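You operate a simulated robot arm through the tools that you are given. There is no shell and no other tool. Be economical: measure what you need, move in short steps, check, and stop when the job is done.

You are at the controls of a simulated two-armed robot. One attempt, no reset.

## Task
Cap the chrome leg while holding it, then shake it at speed 2.
Fine: the white cap fits the chrome leg, the blue cap the black leg; stand it on the bed and raise the fence before the run; leave the fence up and the leg on the bed. Set down upright: what you pick out.

It is judged by the outcome, as a careful person would: the job done as asked, and still so three seconds after it is handed in. It fails if anything else is knocked over, pushed out of place, dropped, spilled or broken. A push-on lid holds only when it is set on centred and level and pressed home; a screw cap is set on level and turned clockwise until tight.

## Robot
Two 6-joint arms with two-finger parallel grippers on one trunk, on a base that drives. Base frame: it is fixed to the floor where the robot stands at the start and does not move with it; the origin is under the middle of the robot, x ahead of it, y to its left, z up. Units: cm, degrees, N and s.
The left shoulder is at the start at [6, 18.7, 122.2], the right one opposite. With the tool pointing down near the work surface each hand reaches from about 10 to 58 cm from the robot's upright axis, wherever it stands, measured 20 degrees to its own side. Places, roughly: bed [60, 50, 80]; fence lever [30, 40, 70]; speed dial [30, 50, 70]. Payload 1.57 kg a hand.
The TCP of each hand is the grasp point between the finger pads, 3 cm short of the fingertips. In the tool frame z runs along the fingers and y along their closing line. Largest opening 11 cm; finger width 2.4, thickness 1.2; the body of the gripper, 4.8 by 11.2 cm, starts 7.8 cm behind the TCP.
Orientation is that of the tool frame in the base frame, as a unit quaternion [w, x, y, z]. With the fingers straight down and closing along the base's y, the tool's x points along the base's -x, its y along +y and its z along -z.

## Interface
- The arms move only by the tool step_arm. It takes "left_series", "right_series" or both (then of equal length, played together; a hand with none holds still); each is a list of rows, each a list of 7 numbers: the shift along the base's x, y, z in cm, then the turn, a rotation vector about the base's x, y, z in degrees, then the opening, from 0 (shut) to 1 (fully open). In form: [[dx, dy, dz, wx, wy, wz, gripper], ...]. A call has 1 to 8 rows; each row shifts and turns the commanded pose from where the row before left it. Each row takes 0.2 s and may step no farther than 5 cm and 8.6 degrees from the row before; otherwise, or with a gripper value out of range, the whole call is refused. Where a pose cannot be reached the arm comes as near as it can. A force on the tool above 90 N (or 10 N above the force at the start of the call, whichever is more), or a blocked arm, ends the call early, and 0.2 s more pass. Each finger travels about 15.3 cm/s and halts on what it meets, pressing with about 34 N; the grip force reading is that of the motor and also rises with nothing between the fingers. The clock runs only during rows and for 0.2 s after the last one: add rows that do not move to give the fingers time. The reply holds the time, the measured pose of the TCP, the force on the tool along the base axes, the opening and the grip force, in the units named above and with some noise, with the torque about the TCP (base axes, N m) and any sound that the robot's microphone picked up, and new pictures: "views" is both (left out), scene, wrist or none (wrist: the cameras of the hands that moved).
- Cameras (640 x 400 px; columns grow to the right, rows downward): "scene" is now at [-0.9, 3.86, 174.76]; the picture's right is [0.59, -0.80, 0.00], its down [-0.71, -0.52, -0.47] and it looks along [0.38, 0.28, -0.88] (base axes); focal length 249 px, centre (320, 200). "left" rides on the left gripper at [7, -1.6, -14.1] in its tool frame; the picture's right is [0.23, 0.97, 0.00], its down [-0.85, 0.20, -0.48] and it looks along [-0.47, 0.11, 0.88] (tool axes); focal length 222 px, centre (320, 200). "right" rides on the right gripper at [7, 1.6, -14.1] in its tool frame; the picture's right is [-0.23, 0.97, 0.00], its down [-0.86, -0.20, -0.48] and it looks along [-0.47, -0.11, 0.88] (tool axes); focal length 222 px, centre (320, 200). There is no depth. A picture from a camera that has moved, and an enlarged one, comes with that camera's place and axes in the base frame and with its lens.
- raise_lower(by): slides the trunk up (or, below 0, down) by that many cm; the arms and the scene camera ride with it, the base frame stays. It gives what a move gives, with no picture.
- roll_base(legs): drives the robot by 1 to 6 legs, each [ahead, left, turn to the left] in cm, cm and degrees, along the robot's own axes; the way and the turn of a leg run together, so that a leg with both is an arc; at most 150 cm and 180 degrees a leg. The arms and the cameras ride along, it lands a little off, and it stops where it bumps. It gives what a move gives, and a new picture of the scene camera.
- head_to(pan, tilt): turns the head with the scene camera to pan (to the left, within 86 degrees either way) and tilt (down, from -29 to 69), counted from straight ahead of the robot. It gives what a move gives, and a new picture of the scene camera.
- zoom(camera, box): a new picture of the part [left, top, right, bottom] of that camera's present view, enlarged. The clock stands still meanwhile.
- hand_in(): hands the job in; it is judged then, once.

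Go step by step. Nothing tells you exact positions but the pictures and the camera data: compare them with the known pose of the tool, close in by small moves and look again before you grip or let go. The budget is 120 turns and 260 pictures, counting those below and the enlarged ones. Unless the task says otherwise, let go and move clear before handing in, and close with one line.

The tools are called after "Request:" as name(argument=value, ...) on one line, values as JSON. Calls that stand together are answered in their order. step_arm: Moves the arms, as the interface text tells. Its arguments: {"type":"object","properties":{"left_series":{"type":"array","items":{"type":"array","items":{"type":"number"}}},"right_series":{"type":"array","items":{"type":"array","items":{"type":"number"}}},"views":{"type":"string","enum":["both","scene","wrist","none"]}},"required":[]} The other tools are called the same way: raise_lower (by) slides the trunk up or down; roll_base (legs) drives the base; head_to (pan, tilt) turns the head that bears the scene camera; zoom (camera, box) takes an enlarged picture of a part of a camera's view; hand_in () hands the job in.

At the start:

```text
clock: 0.0
left_tool_pos: [39.77, 36.58, 108.51]
left_tool_rot: [0.001, 0.0, 1.0, 0.0]
left_force: [0.5, -0.7, 0.1]
left_moment: [-0.01, -0.02, 0.03]
left_opening: 10.98
left_gripper_force: 0.1
right_tool_pos: [28.01, 2.57, 109.95]
right_tool_rot: [0.001, 0.0, 1.0, 0.0]
right_force: [-0.3, 0.0, 0.5]
right_moment: [-0.02, -0.04, -0.01]
right_opening: 10.99
right_gripper_force: 0.1
trunk travel left (down, up): [-85.0, 14.0]
robot x, y, heading: [-0.03, 0.04, 0.0]
head pan, tilt: [36.4, 62.1]
```

scene: 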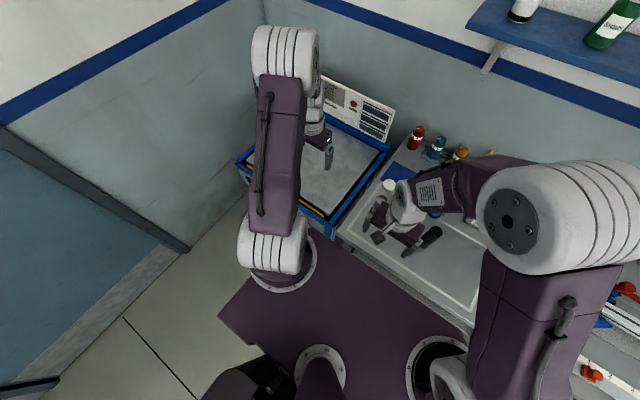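
right: 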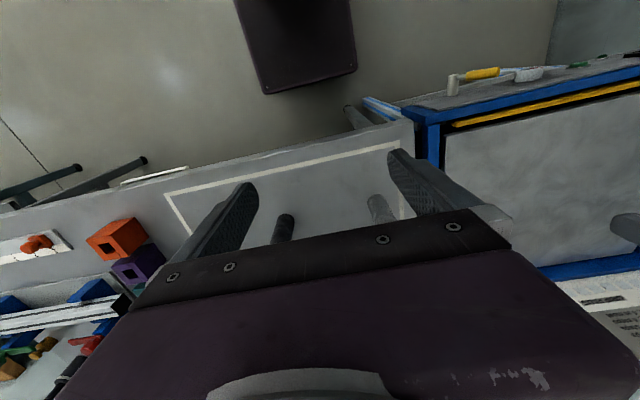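
left: 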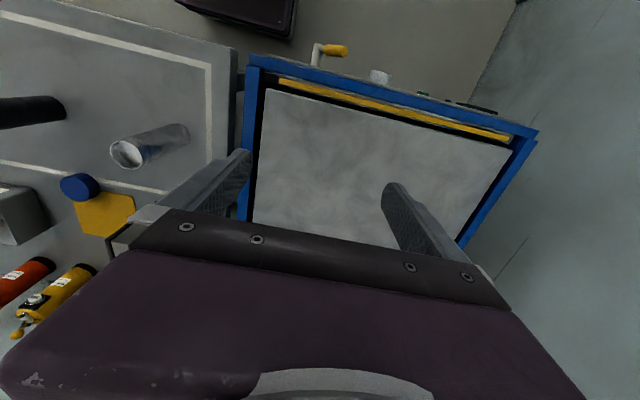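

I see the shaker bed on the left with lever and dial on its front, and a chrome and a black tube ("legs") in a tray on the bench with a blue cap and probably a white one. I'll look closer first.

Request:
zoom(camera="scene", box=[320, 100, 500, 280])

Request:
zoom(camera="left", box=[0, 20, 250, 270])

Request:
zoom(camera="left", box=[240, 20, 540, 170])

Request:
zoom(camera="scene", box=[220, 60, 420, 260])

```text
2.22 times, centred on (410, 190) of scene
camera zoom: at [-0.9, 3.86, 174.76], right [0.59, -0.8, 0.0], down [-0.71, -0.52, -0.47], along [0.38, 0.28, -0.88], focal length 554 px, centre (120, 222)
```

zoom: 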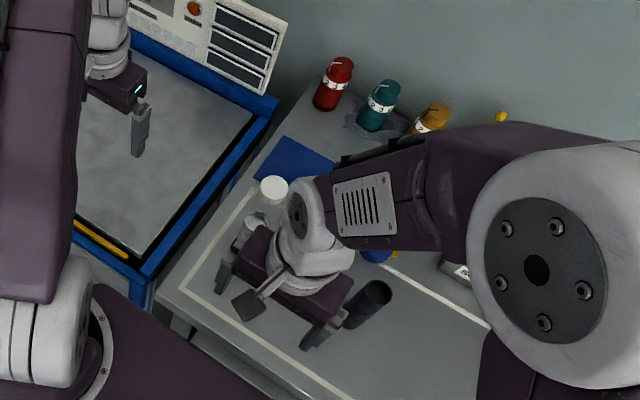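

```text
1.60 times, centred on (125, 145) of left
camera zoom: at [32.8, 34.92, 122.68], right [-0.23, 0.97, 0.0], down [0.85, 0.2, 0.48], along [0.47, 0.11, -0.88], focal length 355 px, centre (632, 288)
```

zoom: 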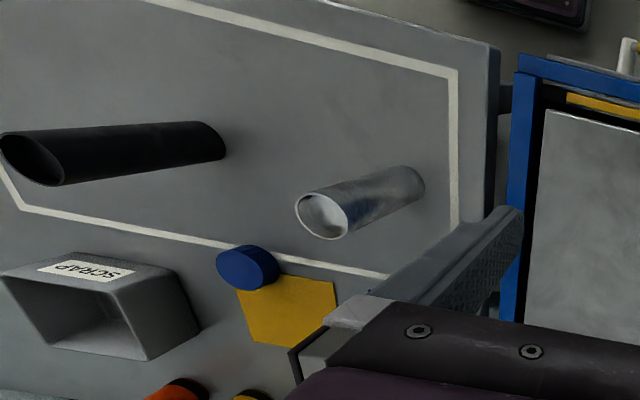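

```text
2.13 times, centred on (390, 95) of left
camera zoom: at [32.8, 34.92, 122.68], right [-0.23, 0.97, 0.0], down [0.85, 0.2, 0.48], along [0.47, 0.11, -0.88], focal length 474 px, centre (171, 424)
```

zoom: 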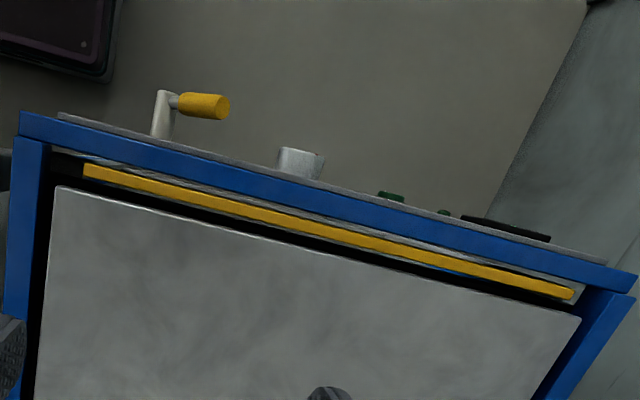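

```text
2.00 times, centred on (320, 160) of scene
camera zoom: at [-0.9, 3.86, 174.76], right [0.59, -0.8, 0.0], down [-0.71, -0.52, -0.47], along [0.38, 0.28, -0.88], focal length 498 px, centre (320, 280)
```

zoom: 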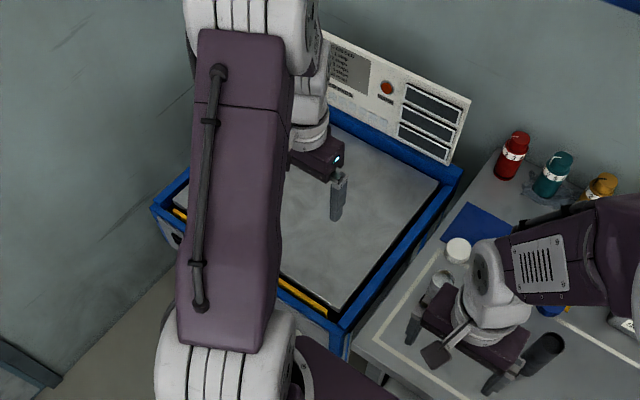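

Request:
zoom(camera="scene", box=[310, 70, 400, 150])

Request:
zoom(camera="left", box=[300, 35, 420, 105])

Request:
head_to(pan=55, tilt=60)

```text
5.00 times, centred on (355, 110) of scene
camera zoom: at [-0.9, 3.86, 174.76], right [0.59, -0.8, 0.0], down [-0.71, -0.52, -0.47], along [0.38, 0.28, -0.88], focal length 1246 px, centre (145, 650)
```

zoom: 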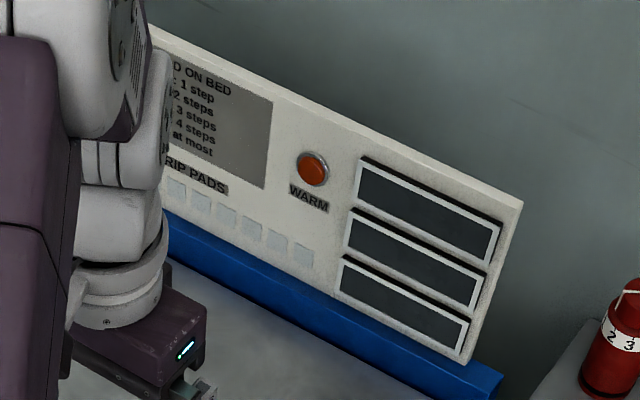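

```text
5.33 times, centred on (360, 70) of left
camera zoom: at [32.8, 34.92, 122.68], right [-0.23, 0.97, 0.0], down [0.85, 0.2, 0.48], along [0.47, 0.11, -0.88], focal length 1185 px, centre (107, 893)
```

zoom: 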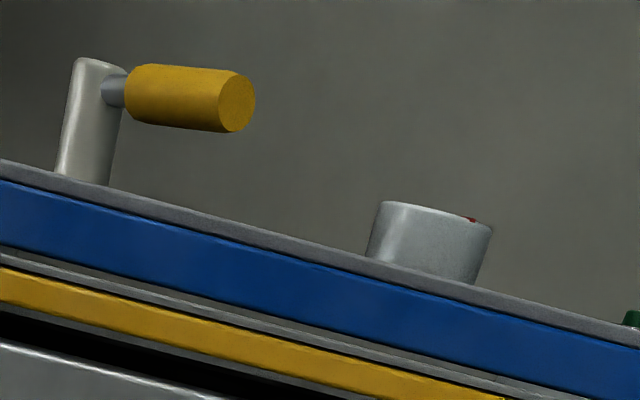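

```text
clock: 0.8
left_tool_pos: [39.83, 36.56, 108.5]
left_tool_rot: [0.0, 0.0, 1.0, 0.0]
left_force: [-0.7, 0.3, -0.2]
left_moment: [0.01, 0.01, 0.01]
left_opening: 11.0
left_gripper_force: 0.1
right_tool_pos: [27.92, 2.68, 109.99]
right_tool_rot: [-0.001, 0.001, 1.0, -0.001]
right_force: [-0.6, 0.3, 0.1]
right_moment: [0.0, 0.0, -0.02]
right_opening: 11.0
right_gripper_force: 0.1
trunk travel left (down, up): [-85.0, 14.0]
robot x, y, heading: [0.1, -0.18, -0.0]
head pan, tilt: [55.0, 60.0]
camera scene: at [-2.25, 5.5, 175.0], right [0.82, -0.57, 0.0], down [-0.5, -0.71, -0.5], along [0.29, 0.41, -0.87], focal length 249 px, centre (320, 200)
```

scene: 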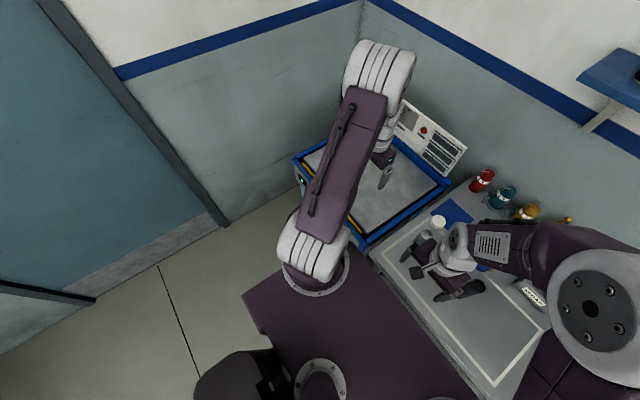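

Request:
step_arm(left_series=[[0, 0, 0, 0, -8, 0, 1], [0, 0, 0, 0, -8, 0, 1], [0, 0, 0, 0, -8, 0, 1], [0, 0, 0, 0, -8, 0, 1]], views="wrist")

```text
clock: 1.8
left_tool_pos: [39.7, 35.47, 108.37]
left_tool_rot: [0.21, 0.004, 0.977, -0.02]
left_force: [0.6, 0.6, -0.1]
left_moment: [-0.01, 0.0, 0.01]
left_opening: 10.96
left_gripper_force: 0.1
left hand out of reach, approached as far as the arm can: row 3, 4
right_tool_pos: [28.01, 2.67, 110.04]
right_tool_rot: [-0.001, 0.0, 1.0, 0.001]
right_force: [0.5, -0.3, -0.5]
right_moment: [0.01, -0.02, -0.01]
right_opening: 10.99
right_gripper_force: 0.1
trunk travel left (down, up): [-85.0, 14.0]
robot x, y, heading: [-0.37, 0.06, 0.1]
head pan, tilt: [55.0, 60.0]
camera left: at [27.51, 34.55, 118.51], right [-0.19, 0.97, -0.13], down [0.59, 0.22, 0.78], along [0.79, 0.07, -0.61], focal length 222 px, centre (320, 200)
```

left: 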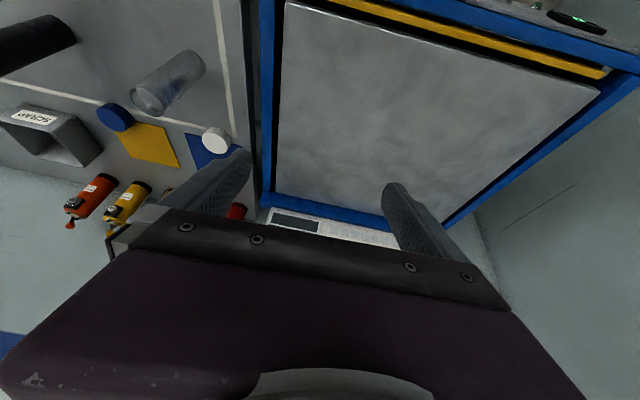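

Request:
step_arm(left_series=[[-4, 0, 4, 0, 0, 0, 1], [-4, 0, 4, 0, 0, 0, 1], [-4, 0, 4, 0, -8, 0, 1], [0, 0, 3, 0, -8, 0, 1], [0, 0, 3, 0, -8, 0, 1], [0, 0, 0, 0, -8, 0, 1]], views="both")

```text
refused: row 1 steps farther than a row can; nothing moved
```

Request:
step_arm(left_series=[[-3, 0, 3, 0, 0, 0, 1], [-3, 0, 3, 0, 0, 0, 1], [-3, 0, 3, 0, 0, 0, 1], [-3, 0, 3, 0, -8, 0, 1], [0, 0, 3, 0, -8, 0, 1], [0, 0, 3, 0, -8, 0, 1], [0, 0, 0, 0, -8, 0, 1]], views="both")

```text
clock: 3.4
left_tool_pos: [28.11, 38.02, 127.39]
left_tool_rot: [0.474, 0.01, 0.88, -0.02]
left_force: [0.5, 0.6, 0.5]
left_moment: [-0.03, -0.01, 0.0]
left_opening: 11.0
left_gripper_force: 0.1
left hand out of reach, approached as far as the arm can: row 5, 7
right_tool_pos: [27.93, 2.81, 109.96]
right_tool_rot: [-0.001, 0.0, 1.0, -0.001]
right_force: [-1.3, 0.6, -0.2]
right_moment: [0.0, 0.01, 0.03]
right_opening: 11.01
right_gripper_force: 0.1
trunk travel left (down, up): [-85.0, 14.0]
robot x, y, heading: [0.1, 0.14, -0.1]
head pan, tilt: [55.0, 60.0]
camera scene: at [-2.35, 5.75, 174.99], right [0.82, -0.57, 0.0], down [-0.5, -0.71, -0.5], along [0.29, 0.41, -0.87], focal length 249 px, centre (320, 200)
camera left: at [12.41, 36.99, 129.52], right [-0.09, 0.97, -0.21], down [0.08, 0.22, 0.97], along [0.99, 0.07, -0.1], focal length 222 px, centre (320, 200)
```

scene: 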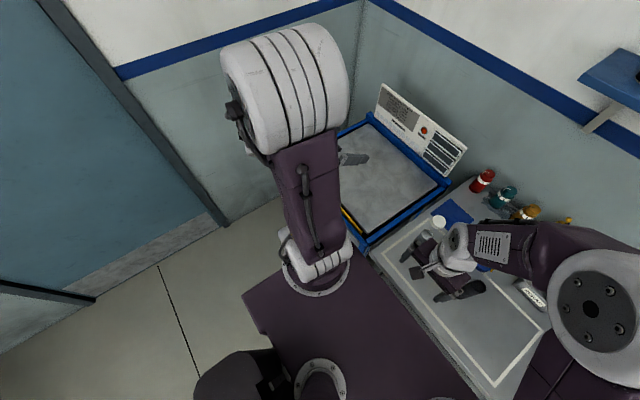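
left: 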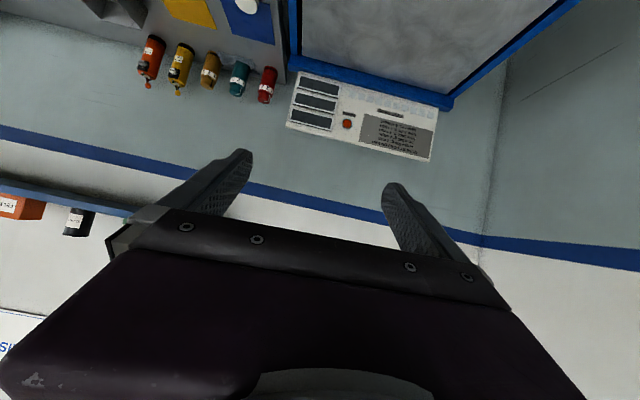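

Request:
zoom(camera="left", box=[280, 65, 440, 165])

Request:
zoom(camera="scene", box=[370, 80, 470, 180])

```text
4.00 times, centred on (360, 115) of left
camera zoom: at [12.41, 36.99, 129.52], right [-0.09, 0.97, -0.21], down [0.08, 0.22, 0.97], along [0.99, 0.07, -0.1], focal length 888 px, centre (160, 540)
```

zoom: 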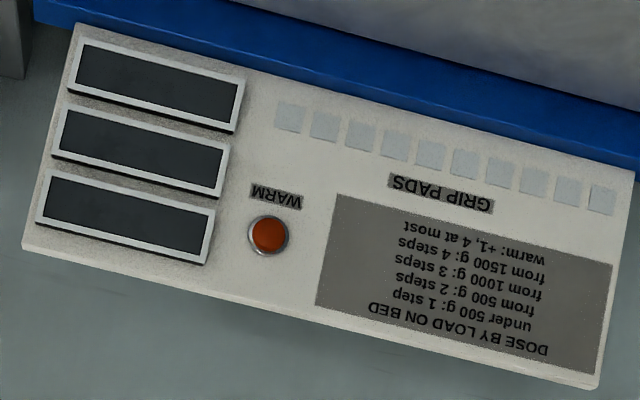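

```text
4.00 times, centred on (420, 130) of scene
camera zoom: at [-2.35, 5.75, 174.99], right [0.82, -0.57, 0.0], down [-0.5, -0.71, -0.5], along [0.29, 0.41, -0.87], focal length 997 px, centre (-80, 480)
```

zoom: 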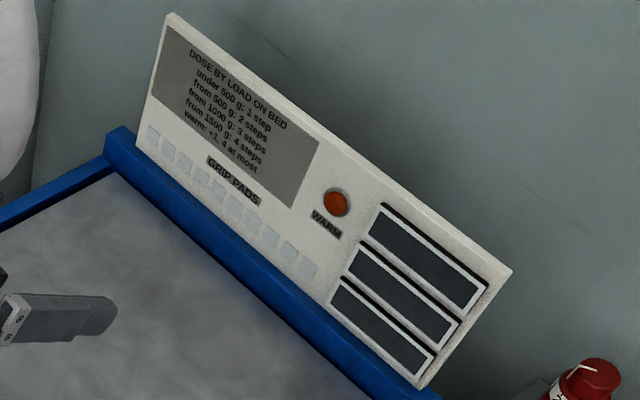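

Request:
step_arm(right_series=[[0, 0, 5, 0, 0, 0, 1], [0, 0, 5, 0, 0, 0, 1], [0, 0, 5, 0, 0, 0, 1], [0, 0, 5, 0, 0, 0, 1], [0, 0, 5, 0, 0, 0, 1]], left_series=[[-2, 0, 2, 0, 0, 0, 1], [-2, 0, 2, 0, 0, 0, 1], [-2, 0, 2, 0, 0, 0, 1], [0, 0, 0, 0, 0, 0, 1], [0, 0, 0, 0, 0, 0, 1]], views="none")

Request:
raise_lower(by=-25)

Request:
head_to(pan=40, tilt=50)

```text
clock: 4.6
left_tool_pos: [22.14, 37.91, 133.4]
left_tool_rot: [0.471, 0.01, 0.882, -0.019]
left_force: [0.4, 0.1, 0.6]
left_moment: [0.02, 0.04, 0.03]
left_opening: 10.99
left_gripper_force: 0.1
right_tool_pos: [27.97, 2.57, 134.98]
right_tool_rot: [0.001, 0.0, 1.0, 0.0]
right_force: [0.1, -0.2, -0.9]
right_moment: [0.02, -0.02, -0.01]
right_opening: 10.99
right_gripper_force: 0.1
trunk travel left (down, up): [-85.0, 14.0]
robot x, y, heading: [0.27, 0.0, 0.1]
head pan, tilt: [55.0, 60.0]
```

```text
clock: 7.2
left_tool_pos: [22.31, 37.89, 108.4]
left_tool_rot: [0.472, 0.009, 0.882, -0.018]
left_force: [0.3, -0.4, -0.3]
left_moment: [0.01, 0.04, 0.01]
left_opening: 11.01
left_gripper_force: 0.1
right_tool_pos: [28.01, 2.65, 109.86]
right_tool_rot: [0.0, 0.001, 1.0, 0.0]
right_force: [-0.5, 0.3, 0.1]
right_moment: [0.0, -0.03, 0.01]
right_opening: 11.01
right_gripper_force: 0.0
trunk travel left (down, up): [-60.0, 39.0]
robot x, y, heading: [-0.3, 0.07, 0.1]
head pan, tilt: [55.0, 60.0]
```

```text
clock: 8.0
left_tool_pos: [22.25, 37.91, 108.38]
left_tool_rot: [0.472, 0.01, 0.882, -0.019]
left_force: [0.8, 0.8, 0.8]
left_moment: [0.04, -0.01, -0.01]
left_opening: 11.02
left_gripper_force: 0.0
right_tool_pos: [28.0, 2.68, 109.95]
right_tool_rot: [0.0, 0.0, 1.0, 0.0]
right_force: [0.8, 0.6, 0.4]
right_moment: [-0.02, 0.0, -0.02]
right_opening: 11.0
right_gripper_force: 0.1
trunk travel left (down, up): [-60.0, 39.0]
robot x, y, heading: [-0.26, -0.32, -0.1]
head pan, tilt: [40.0, 50.0]
camera scene: at [-0.21, 4.99, 151.25], right [0.64, -0.77, 0.0], down [-0.59, -0.49, -0.64], along [0.49, 0.41, -0.77], focal length 249 px, centre (320, 200)
```

scene: 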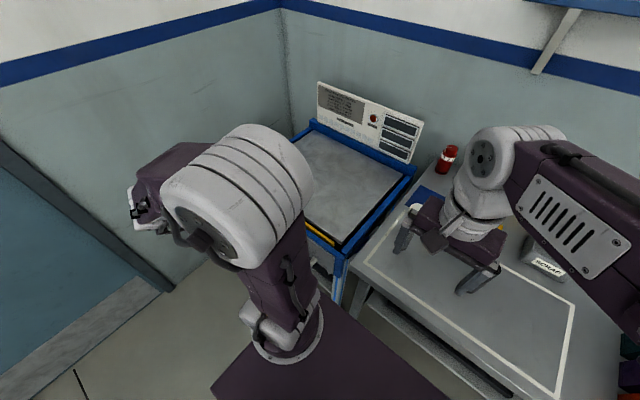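

Request:
roll_base(legs=[[-60, 0, 0]])

Request:
head_to(pan=18, tilt=35)

```text
clock: 11.3
left_tool_pos: [-37.68, 37.75, 108.46]
left_tool_rot: [0.472, 0.008, 0.882, -0.018]
left_force: [-0.7, 0.0, -0.6]
left_moment: [-0.04, 0.0, 0.0]
left_opening: 11.02
left_gripper_force: 0.0
right_tool_pos: [-31.7, 2.55, 109.97]
right_tool_rot: [0.0, -0.003, 1.0, 0.0]
right_force: [-0.4, -0.7, 0.6]
right_moment: [0.0, 0.01, -0.01]
right_opening: 11.01
right_gripper_force: 0.1
trunk travel left (down, up): [-60.0, 39.0]
robot x, y, heading: [-59.55, -0.42, 0.6]
head pan, tilt: [40.0, 50.0]
camera scene: at [-59.91, 4.84, 151.26], right [0.65, -0.76, 0.0], down [-0.58, -0.5, -0.64], along [0.49, 0.42, -0.77], focal length 249 px, centre (320, 200)
```

scene: 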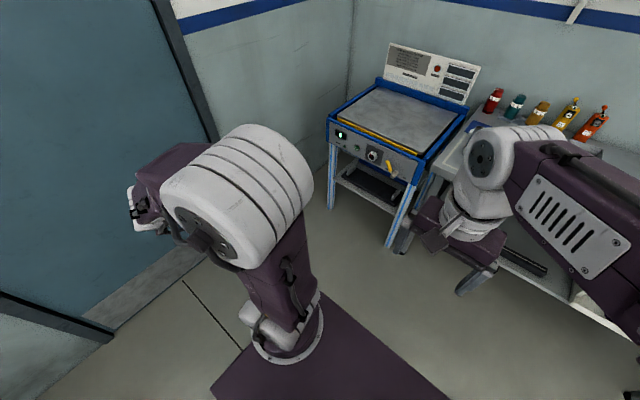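

```text
clock: 12.2
left_tool_pos: [-37.62, 37.78, 108.39]
left_tool_rot: [0.472, 0.008, 0.881, -0.018]
left_force: [0.6, -0.9, -0.4]
left_moment: [-0.01, -0.03, 0.0]
left_opening: 11.0
left_gripper_force: 0.1
right_tool_pos: [-31.69, 2.66, 110.05]
right_tool_rot: [0.0, -0.003, 1.0, 0.0]
right_force: [1.2, -0.3, 0.5]
right_moment: [0.02, -0.02, 0.03]
right_opening: 10.99
right_gripper_force: 0.1
trunk travel left (down, up): [-60.0, 39.0]
robot x, y, heading: [-59.9, -0.24, 0.3]
head pan, tilt: [18.0, 35.0]
camera scene: at [-57.41, 2.64, 153.42], right [0.31, -0.95, 0.0], down [-0.55, -0.18, -0.82], along [0.78, 0.26, -0.57], focal length 249 px, centre (320, 200)
```

scene: 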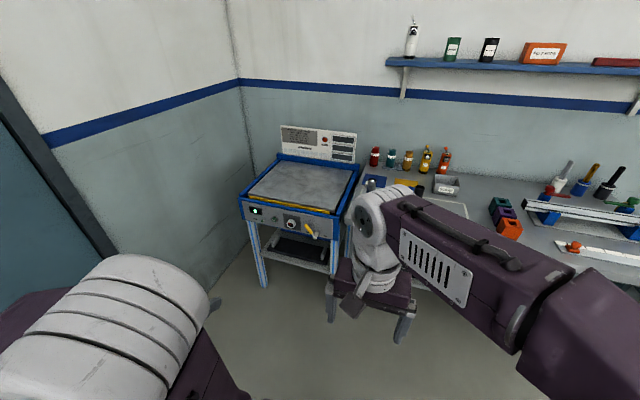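

Request:
zoom(camera="scene", box=[235, 190, 345, 270])

Request:
zoom(camera="scene", box=[265, 205, 325, 245])

```text
5.00 times, centred on (290, 230) of scene
camera zoom: at [-57.41, 2.64, 153.42], right [0.31, -0.95, 0.0], down [-0.55, -0.18, -0.82], along [0.78, 0.26, -0.57], focal length 1246 px, centre (470, 50)
```

zoom: 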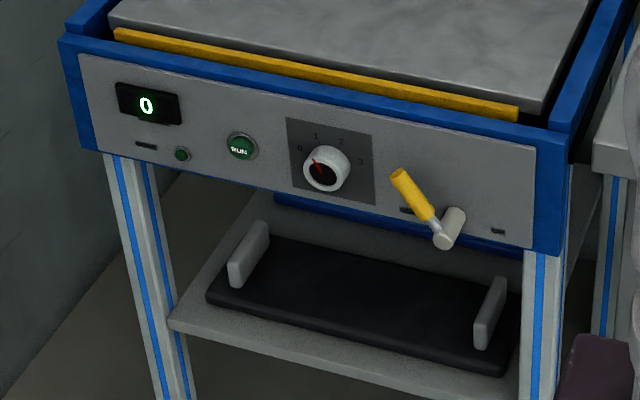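

```text
10.00 times, centred on (295, 225) of scene
camera zoom: at [-57.41, 2.64, 153.42], right [0.31, -0.95, 0.0], down [-0.55, -0.18, -0.82], along [0.78, 0.26, -0.57], focal length 2493 px, centre (570, -50)
```

zoom: 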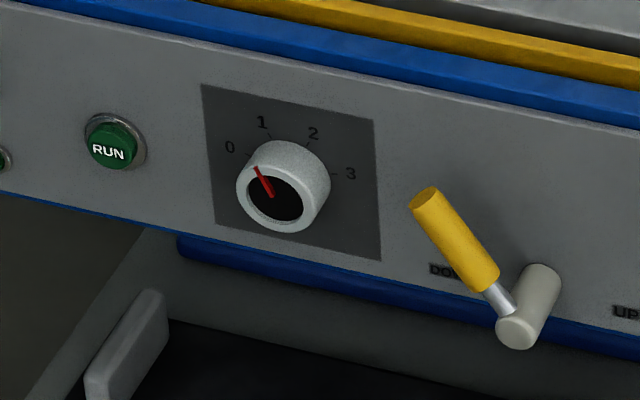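

Request:
head_to(pan=0, tilt=60)

Request:
zoom(camera="right", box=[0, 0, 640, 400])

```text
clock: 13.1
left_tool_pos: [-37.68, 37.83, 108.47]
left_tool_rot: [0.472, 0.007, 0.882, -0.018]
left_force: [-0.3, -0.2, -0.4]
left_moment: [0.02, 0.03, 0.01]
left_opening: 10.99
left_gripper_force: 0.1
right_tool_pos: [-31.69, 2.53, 110.11]
right_tool_rot: [0.0, -0.002, 1.0, 0.0]
right_force: [-0.5, 0.2, 0.4]
right_moment: [0.03, -0.02, 0.0]
right_opening: 11.02
right_gripper_force: 0.0
trunk travel left (down, up): [-60.0, 39.0]
robot x, y, heading: [-59.65, -0.5, 0.2]
head pan, tilt: [0.0, 60.0]
camera scene: at [-59.11, -0.09, 150.01], right [0.01, -1.0, 0.0], down [-0.87, 0.0, -0.5], along [0.5, 0.0, -0.87], focal length 249 px, centre (320, 200)
```

scene: 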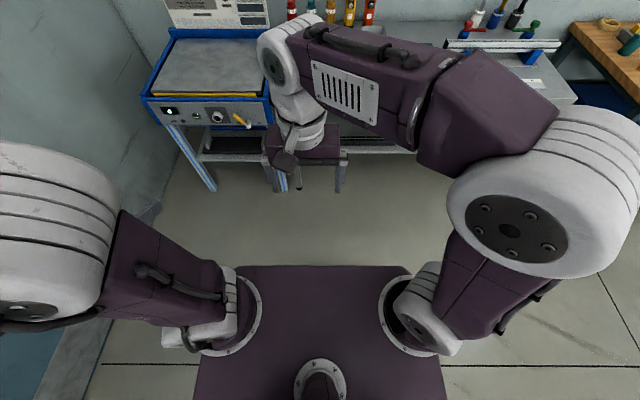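

```text
1.00 times, centred on (320, 200) of right (not enlarged: the box is as wide or as high as the picture)
camera zoom: at [-38.75, 4.21, 123.98], right [0.22, 0.97, 0.0], down [0.86, -0.2, 0.48], along [0.47, -0.11, -0.88], focal length 222 px, centre (320, 200)
```

zoom: 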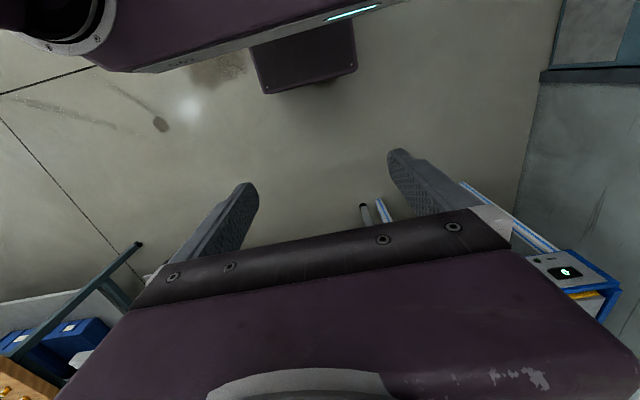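

Request:
roll_base(legs=[[60, 8, 0], [0, 0, 35]])

Request:
head_to(pan=-15, tilt=50)

```text
clock: 18.2
left_tool_pos: [-3.9, 52.01, 108.47]
left_tool_rot: [0.455, -0.259, 0.843, 0.125]
left_force: [0.1, 0.0, 1.0]
left_moment: [0.0, -0.03, -0.01]
left_opening: 11.0
left_gripper_force: 0.1
right_tool_pos: [21.26, 26.67, 109.85]
right_tool_rot: [0.0, -0.304, 0.953, 0.0]
right_force: [0.3, 0.5, 0.0]
right_moment: [-0.03, -0.03, -0.01]
right_opening: 11.01
right_gripper_force: 0.0
trunk travel left (down, up): [-60.0, 39.0]
robot x, y, heading: [-0.11, 8.34, 35.3]
head pan, tilt: [0.0, 60.0]
camera scene: at [0.45, 8.75, 150.0], right [0.58, -0.81, 0.0], down [-0.7, -0.5, -0.5], along [0.41, 0.29, -0.87], focal length 249 px, centre (320, 200)
```

scene: 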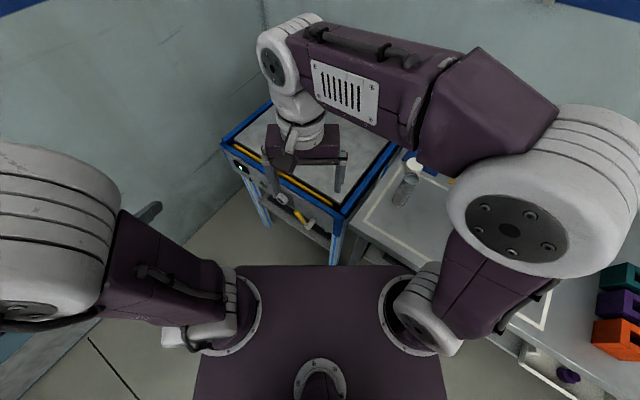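

```text
clock: 18.9
left_tool_pos: [-3.96, 51.97, 108.44]
left_tool_rot: [0.455, -0.26, 0.843, 0.126]
left_force: [-0.6, 0.2, 0.1]
left_moment: [0.01, -0.01, 0.03]
left_opening: 11.02
left_gripper_force: 0.0
right_tool_pos: [21.3, 26.74, 109.83]
right_tool_rot: [0.0, -0.305, 0.952, 0.0]
right_force: [-1.3, -0.1, -0.9]
right_moment: [0.01, -0.01, 0.0]
right_opening: 11.02
right_gripper_force: 0.2
trunk travel left (down, up): [-60.0, 39.0]
robot x, y, heading: [0.29, 8.73, 35.5]
head pan, tilt: [-15.0, 50.0]
camera scene: at [2.22, 7.58, 151.25], right [0.35, -0.94, 0.0], down [-0.72, -0.27, -0.64], along [0.6, 0.23, -0.77], focal length 249 px, centre (320, 200)
```

scene: 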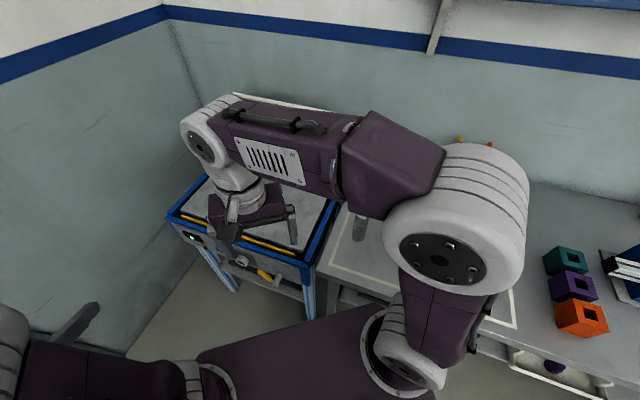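

Request:
step_arm(right_series=[[4.2, -1.0, -0.2, 0, 0, -4.4, 1], [4.2, -1.0, -0.2, 0, 0, -4.4, 1], [4.2, -1.0, -0.2, 0, 0, -4.4, 1], [4.2, -1.0, -0.2, 0, 0, -4.4, 1], [4.2, -1.0, -0.2, 0, 0, -4.4, 1], [4.2, -1.0, -0.2, 0, 0, -4.4, 1], [4.2, -1.0, -0.2, 0, 0, -4.4, 1], [4.2, -1.0, -0.2, 0, 0, -4.6, 1]], views="both")

```text
clock: 20.7
left_tool_pos: [-3.75, 52.03, 108.39]
left_tool_rot: [0.455, -0.259, 0.843, 0.125]
left_force: [0.7, 0.2, -0.8]
left_moment: [0.0, 0.07, 0.03]
left_opening: 10.99
left_gripper_force: 0.0
right_tool_pos: [55.24, 18.66, 108.22]
right_tool_rot: [-0.001, -0.001, 1.0, 0.0]
right_force: [0.0, 0.3, 0.5]
right_moment: [0.01, 0.06, 0.0]
right_opening: 11.01
right_gripper_force: 0.0
trunk travel left (down, up): [-60.0, 39.0]
robot x, y, heading: [0.13, 8.11, 35.4]
head pan, tilt: [-15.0, 50.0]
camera scene: at [2.49, 7.57, 151.25], right [0.35, -0.94, 0.0], down [-0.72, -0.27, -0.64], along [0.6, 0.23, -0.77], focal length 249 px, centre (320, 200)
camera right: at [48.09, 20.36, 122.33], right [0.23, 0.97, 0.0], down [0.86, -0.2, 0.48], along [0.46, -0.11, -0.88], focal length 222 px, centre (320, 200)
```

scene: 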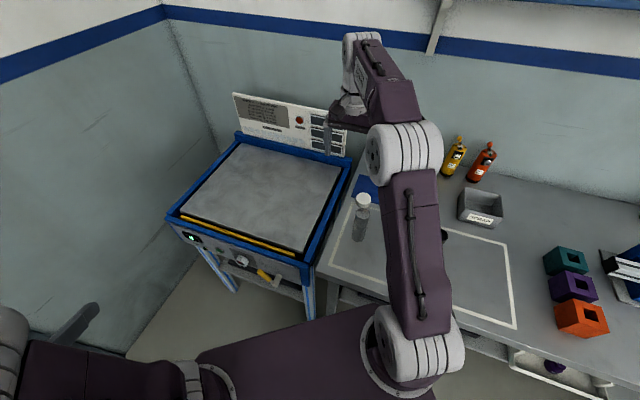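
right: 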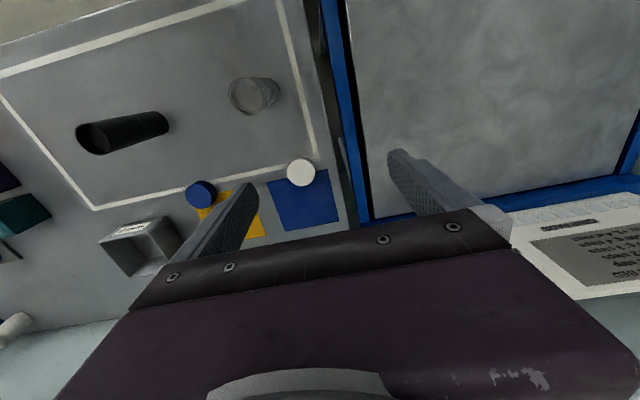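

Request:
zoom(camera="right", box=[220, 60, 350, 190])

Request:
zoom(camera="scene", box=[330, 170, 400, 250])

```text
3.08 times, centred on (285, 125) of right
camera zoom: at [48.09, 20.36, 122.33], right [0.23, 0.97, 0.0], down [0.86, -0.2, 0.48], along [0.46, -0.11, -0.88], focal length 684 px, centre (428, 431)
```

zoom: 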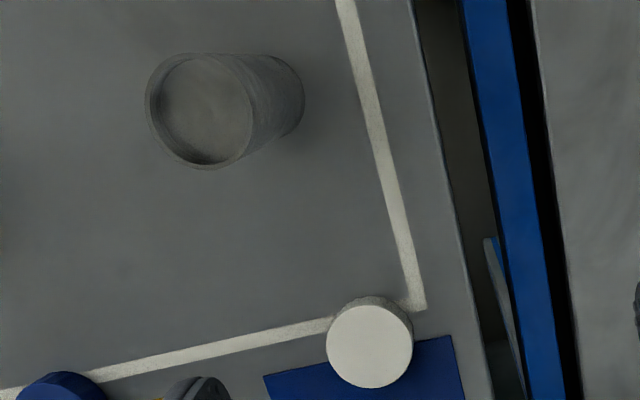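

```text
5.00 times, centred on (365, 210) of scene
camera zoom: at [2.49, 7.57, 151.25], right [0.35, -0.94, 0.0], down [-0.72, -0.27, -0.64], along [0.6, 0.23, -0.77], focal length 1246 px, centre (95, 150)
```

zoom: 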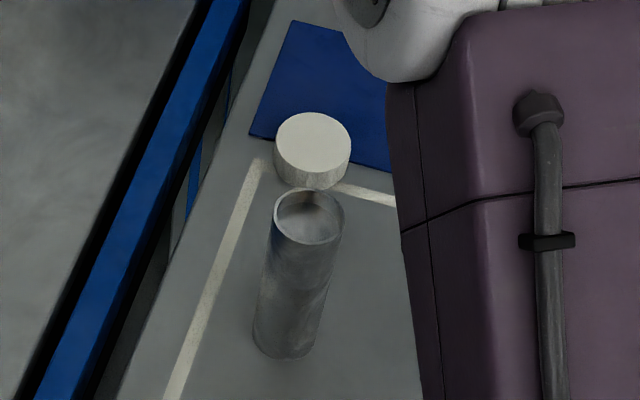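

Request:
step_arm(right_series=[[3.1, -2.4, -2, 0, 0, 0, 1], [3.1, -2.4, -2, 0, 0, 0, 1], [0, 0, -4, 0, 0, 0, 1], [0, 0, -4, 0, 0, 0, 1], [0, 0, 0, 0, 0, 0, 1]], views="both")

```text
clock: 21.9
left_tool_pos: [-3.95, 52.02, 108.43]
left_tool_rot: [0.455, -0.26, 0.843, 0.126]
left_force: [0.7, 0.0, -0.5]
left_moment: [0.03, -0.02, -0.03]
left_opening: 11.01
left_gripper_force: 0.0
right_tool_pos: [61.04, 13.91, 96.3]
right_tool_rot: [0.0, -0.001, 1.0, 0.001]
right_force: [-0.5, 0.1, -0.4]
right_moment: [-0.03, 0.01, -0.02]
right_opening: 10.98
right_gripper_force: 0.1
trunk travel left (down, up): [-60.0, 39.0]
robot x, y, heading: [-0.2, 8.1, 35.6]
head pan, tilt: [-15.0, 50.0]
camera scene: at [2.17, 7.57, 151.26], right [0.35, -0.94, 0.0], down [-0.72, -0.27, -0.64], along [0.6, 0.23, -0.77], focal length 249 px, centre (320, 200)
camera right: at [53.96, 15.58, 110.36], right [0.23, 0.97, 0.0], down [0.86, -0.2, 0.48], along [0.47, -0.11, -0.88], focal length 222 px, centre (320, 200)
```

scene: 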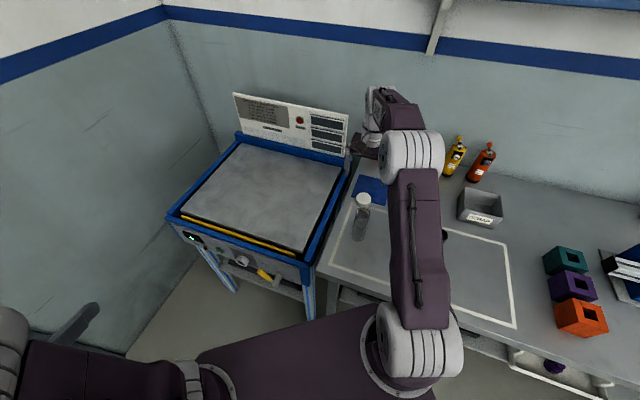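
right: 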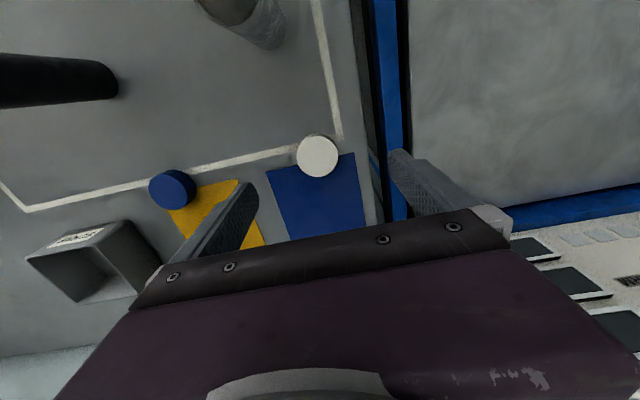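

Request:
step_arm(right_series=[[0.8, -0.4, -3, 0, 0, 0, 1], [0, 0, -3, 0, 0, 0, 1], [0, 0, 0, 0, 0, 0, 1]], views="wrist")

```text
clock: 22.7
left_tool_pos: [-3.95, 52.15, 108.47]
left_tool_rot: [0.455, -0.259, 0.843, 0.126]
left_force: [-0.4, 0.8, -0.5]
left_moment: [0.0, -0.02, 0.0]
left_opening: 11.01
left_gripper_force: 0.1
right_tool_pos: [61.85, 13.54, 90.19]
right_tool_rot: [0.001, 0.0, 1.0, -0.001]
right_force: [-1.1, -0.3, 0.2]
right_moment: [0.01, 0.0, 0.02]
right_opening: 10.99
right_gripper_force: 0.0
trunk travel left (down, up): [-60.0, 39.0]
robot x, y, heading: [-0.09, 8.55, 35.4]
head pan, tilt: [-15.0, 50.0]
camera right: at [54.82, 15.15, 104.34], right [0.23, 0.97, 0.0], down [0.86, -0.2, 0.48], along [0.47, -0.11, -0.88], focal length 222 px, centre (320, 200)
```

right: 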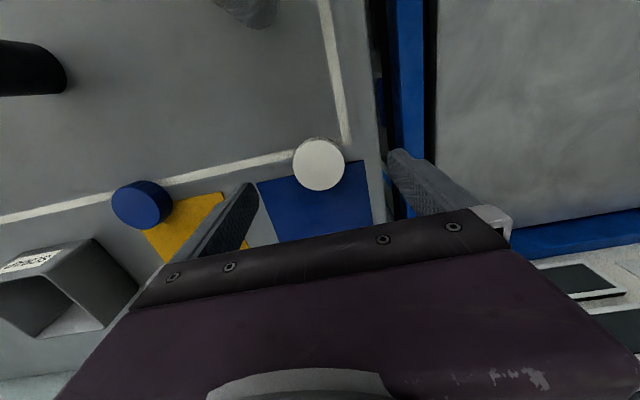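

Request:
step_arm(right_series=[[0.4, -0.15, -3, 0, 0, 0, 1], [0, 0, -3, 0, 0, 0, 1], [0, 0, 0, 0, 0, 0, 1]], views="wrist")

```text
clock: 23.5
left_tool_pos: [-3.96, 52.18, 108.39]
left_tool_rot: [0.455, -0.259, 0.843, 0.125]
left_force: [-0.4, -0.5, -1.2]
left_moment: [0.05, -0.01, 0.02]
left_opening: 11.0
left_gripper_force: 0.0
right_tool_pos: [62.37, 13.38, 84.32]
right_tool_rot: [0.0, -0.001, 1.0, 0.001]
right_force: [0.9, 1.0, -0.3]
right_moment: [-0.04, -0.02, -0.01]
right_opening: 11.0
right_gripper_force: 0.0
trunk travel left (down, up): [-60.0, 39.0]
robot x, y, heading: [-0.42, 8.21, 35.6]
head pan, tilt: [-15.0, 50.0]
camera right: at [55.32, 15.03, 98.33], right [0.23, 0.97, 0.0], down [0.86, -0.2, 0.48], along [0.47, -0.11, -0.88], focal length 222 px, centre (320, 200)
```

right: 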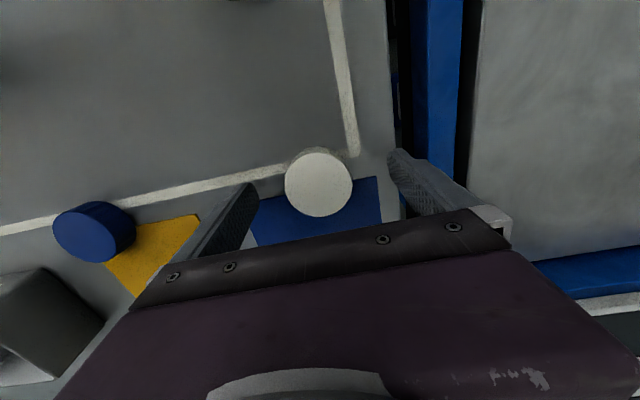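

Request:
step_arm(right_series=[[0, 0, -0.7, 0, 0, 0, 1], [0, 0, 0, 0, 0, 0, 0.5], [0, 0, 0, 0, 0, 0, 0.3], [0, 0, 0, 0, 0, 0, 0.3], [0, 0, 0, 0, 0, 0, 0.3]], views="wrist")

```text
clock: 24.7
left_tool_pos: [-3.83, 52.07, 108.54]
left_tool_rot: [0.454, -0.26, 0.843, 0.125]
left_force: [0.1, -1.3, 0.6]
left_moment: [0.0, 0.01, 0.0]
left_opening: 11.0
left_gripper_force: 0.1
right_tool_pos: [62.38, 13.44, 83.55]
right_tool_rot: [0.0, 0.0, 1.0, -0.001]
right_force: [0.8, 0.2, -0.1]
right_moment: [0.0, 0.03, 0.01]
right_opening: 5.4
right_gripper_force: 34.0
trunk travel left (down, up): [-60.0, 39.0]
robot x, y, heading: [0.14, 8.16, 35.1]
head pan, tilt: [-15.0, 50.0]
camera right: at [55.34, 15.0, 97.64], right [0.23, 0.97, 0.0], down [0.86, -0.2, 0.48], along [0.47, -0.11, -0.88], focal length 222 px, centre (320, 200)
```

right: 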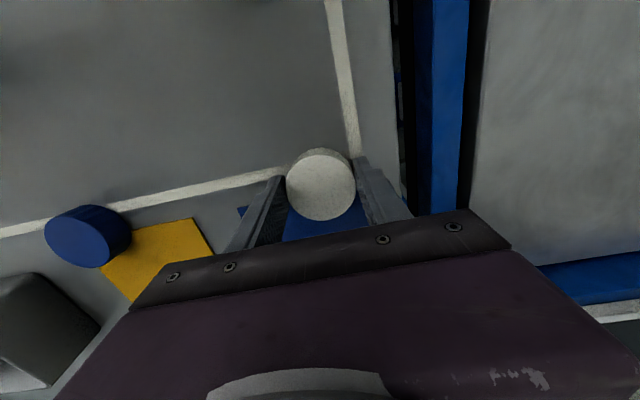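

Request:
step_arm(right_series=[[0, 0, 2, 0, 0, 0, 0.3], [0, 0, 4, 0, 0, 0, 0.3], [0, 0, 5, 0, 0, 0, 0.3], [0, 0, 5, 0, 0, 0, 0.3], [0, 0, 5, 0, 0, 0, 0.3], [0, 0, 4, 0, 0, 0, 0.3]], views="both")

```text
clock: 26.1
left_tool_pos: [-4.04, 52.01, 108.5]
left_tool_rot: [0.456, -0.26, 0.842, 0.125]
left_force: [-0.1, -0.2, 0.6]
left_moment: [-0.01, -0.02, 0.01]
left_opening: 10.99
left_gripper_force: 0.0
right_tool_pos: [60.83, 12.95, 107.88]
right_tool_rot: [0.0, -0.001, 1.0, 0.0]
right_force: [-1.1, 0.2, -0.3]
right_moment: [0.01, -0.05, 0.04]
right_opening: 5.4
right_gripper_force: 33.8
right hand out of reach, approached as far as the arm can: row 6
trunk travel left (down, up): [-60.0, 39.0]
robot x, y, heading: [-0.14, 8.08, 35.6]
head pan, tilt: [-15.0, 50.0]
camera scene: at [2.07, 7.53, 151.26], right [0.35, -0.94, 0.0], down [-0.72, -0.27, -0.64], along [0.6, 0.23, -0.77], focal length 249 px, centre (320, 200)
camera right: at [53.73, 14.52, 121.92], right [0.23, 0.97, 0.0], down [0.86, -0.2, 0.48], along [0.47, -0.11, -0.88], focal length 222 px, centre (320, 200)
```

scene: 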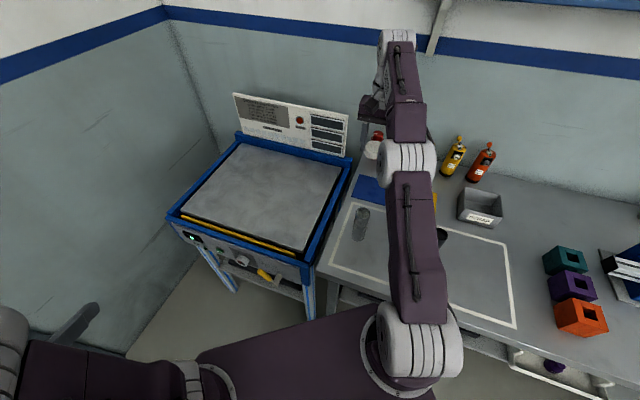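
right: 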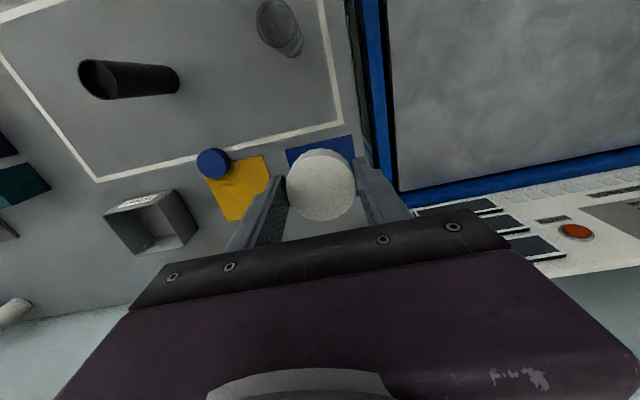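

Request:
step_arm(left_series=[[3, -3.6, 0, 0, 0, -4.4, 1], [3, -3.6, 0, 0, 0, -4.4, 1], [3, -3.6, 0, 0, 0, -4.4, 1], [3, -3.6, 0, 0, 0, -4.4, 1], [3, -3.6, 0, 0, 0, -4.4, 1], [3, -3.6, 0, 0, 0, -4.4, 1], [3, -3.6, 0, 0, 0, -4.4, 1], [3, -3.6, 0, 0, 0, -4.4, 1]], views="both")

```text
clock: 27.9
left_tool_pos: [6.31, 40.19, 108.81]
left_tool_rot: [0.472, 0.008, 0.881, -0.018]
left_force: [0.9, 0.1, 0.3]
left_moment: [0.01, 0.02, -0.04]
left_opening: 10.98
left_gripper_force: 0.0
left hand out of reach, approached as far as the arm can: row 2, 3, 4, 5, 6, 7, 8
right_tool_pos: [60.87, 12.84, 107.79]
right_tool_rot: [0.0, -0.001, 1.0, 0.0]
right_force: [0.4, 0.3, -0.3]
right_moment: [0.01, 0.02, 0.0]
right_opening: 5.39
right_gripper_force: 34.0
trunk travel left (down, up): [-60.0, 39.0]
robot x, y, heading: [-0.14, 8.36, 35.7]
head pan, tilt: [-15.0, 50.0]
camera scene: at [2.27, 7.58, 151.26], right [0.35, -0.94, 0.0], down [-0.72, -0.27, -0.64], along [0.6, 0.23, -0.77], focal length 249 px, centre (320, 200)
camera left: at [-9.38, 39.07, 110.9], right [-0.09, 0.97, -0.21], down [0.08, 0.22, 0.97], along [0.99, 0.07, -0.1], focal length 222 px, centre (320, 200)
```

scene: 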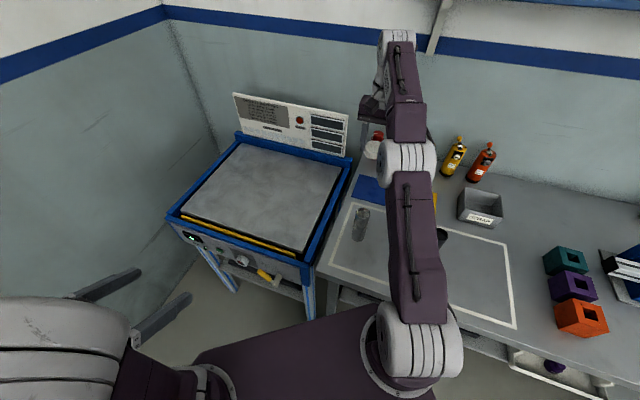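
left: 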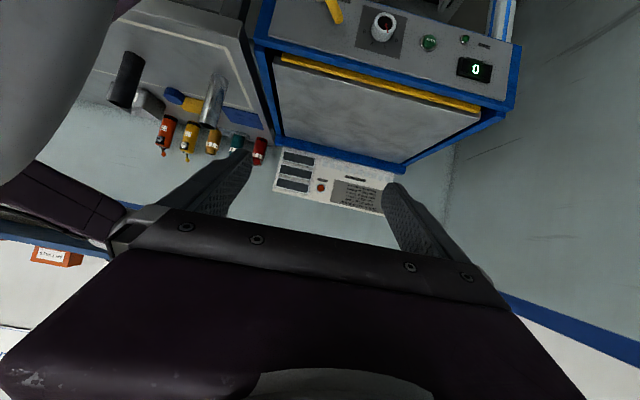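

Request:
step_arm(left_series=[[5, 0, 0, 0, 0, 0, 1], [5, 0, 0, 0, 0, 0, 1], [5, 0, 0, 0, 0, 0, 1], [5, 0, 0, 0, 0, 0, 1]], views="scene")

```text
clock: 28.9
left_tool_pos: [26.34, 41.82, 108.58]
left_tool_rot: [0.471, 0.006, 0.882, -0.018]
left_force: [0.6, -0.1, -0.3]
left_moment: [-0.02, -0.02, -0.04]
left_opening: 11.0
left_gripper_force: 0.1
left hand out of reach, approached as far as the arm can: row 1
right_tool_pos: [61.17, 13.09, 107.69]
right_tool_rot: [-0.001, -0.001, 1.0, -0.001]
right_force: [0.8, -0.3, 0.1]
right_moment: [0.0, 0.02, 0.0]
right_opening: 5.39
right_gripper_force: 33.9
trunk travel left (down, up): [-60.0, 39.0]
robot x, y, heading: [-0.06, 8.23, 35.5]
head pan, tilt: [-15.0, 50.0]
camera scene: at [2.46, 7.7, 151.25], right [0.35, -0.94, 0.0], down [-0.72, -0.27, -0.64], along [0.6, 0.22, -0.77], focal length 249 px, centre (320, 200)
```

scene: 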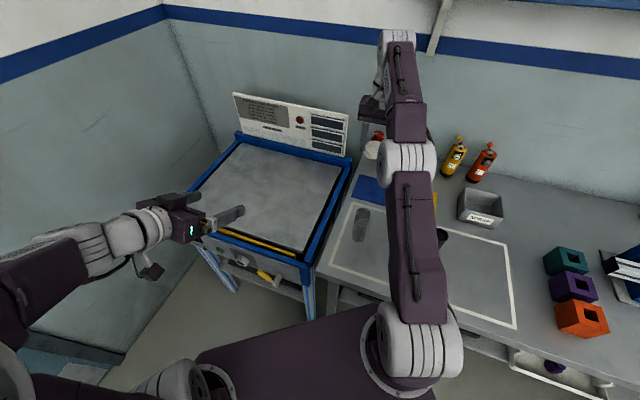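

Request:
step_arm(left_series=[[1.5, -4.5, 0, 0, 0, 0, 1], [1.5, -4.5, 0, 0, 0, 0, 1], [1.5, -4.5, 0, 0, 0, 0, 1], [1.5, -4.5, -0.5, 0, 0, 0, 1], [1.5, -4.5, -1, 0, 0, 0, 1], [1.5, -4.5, -1, 0, 0, 0, 1]], views="both")

```text
clock: 30.3
left_tool_pos: [33.75, 26.83, 105.51]
left_tool_rot: [0.472, 0.009, 0.881, -0.02]
left_force: [0.3, 0.0, 0.3]
left_moment: [0.01, -0.03, -0.01]
left_opening: 10.98
left_gripper_force: 0.1
left hand out of reach, approached as far as the arm can: row 4, 5, 6
right_tool_pos: [60.94, 12.97, 107.73]
right_tool_rot: [0.0, -0.001, 1.0, -0.001]
right_force: [0.1, -0.7, -0.3]
right_moment: [0.03, -0.02, 0.03]
right_opening: 5.36
right_gripper_force: 33.8
trunk travel left (down, up): [-60.0, 39.0]
robot x, y, heading: [-0.38, 8.24, 35.5]
head pan, tilt: [-15.0, 50.0]
camera scene: at [2.16, 7.53, 151.26], right [0.35, -0.94, 0.0], down [-0.72, -0.27, -0.64], along [0.6, 0.23, -0.77], focal length 249 px, centre (320, 200)
camera left: at [18.04, 25.78, 107.54], right [-0.09, 0.97, -0.21], down [0.08, 0.22, 0.97], along [0.99, 0.07, -0.1], focal length 222 px, centre (320, 200)
```

scene: 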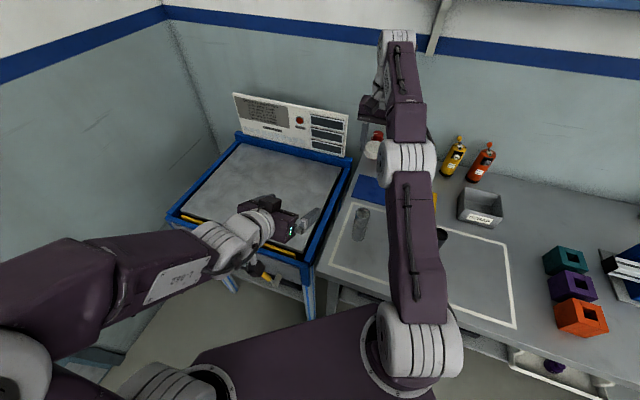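
left: 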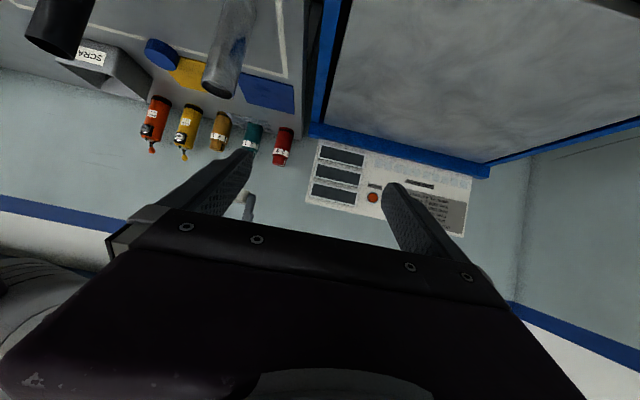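

Request:
roll_base(legs=[[-0.3, -7.5, 0], [0, 0, -23.5]])

```text
clock: 32.6
left_tool_pos: [42.59, 5.42, 105.42]
left_tool_rot: [0.457, 0.19, 0.861, -0.116]
left_force: [0.2, 0.3, -0.1]
left_moment: [-0.03, 0.01, 0.01]
left_opening: 11.02
left_gripper_force: 0.0
right_tool_pos: [61.73, -18.45, 107.78]
right_tool_rot: [-0.001, 0.205, 0.979, 0.0]
right_force: [0.1, 0.2, 0.3]
right_moment: [-0.02, 0.03, 0.01]
right_opening: 5.4
right_gripper_force: 33.7
trunk travel left (down, up): [-60.0, 39.0]
robot x, y, heading: [4.33, 1.79, 12.1]
head pan, tilt: [-15.0, 50.0]
camera scene: at [5.91, 0.33, 151.26], right [-0.06, -1.0, 0.0], down [-0.76, 0.04, -0.64], along [0.64, -0.04, -0.77], focal length 249 px, centre (320, 200)
```

scene: 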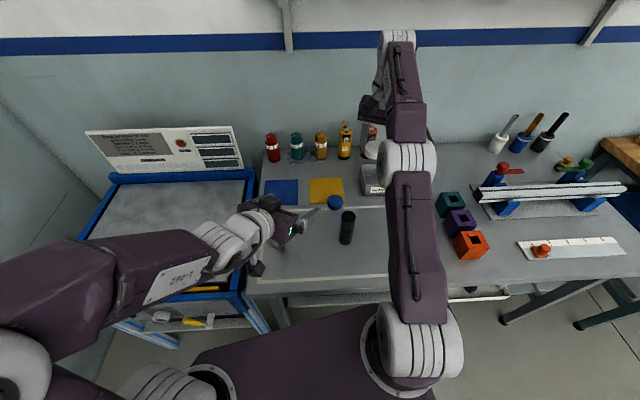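

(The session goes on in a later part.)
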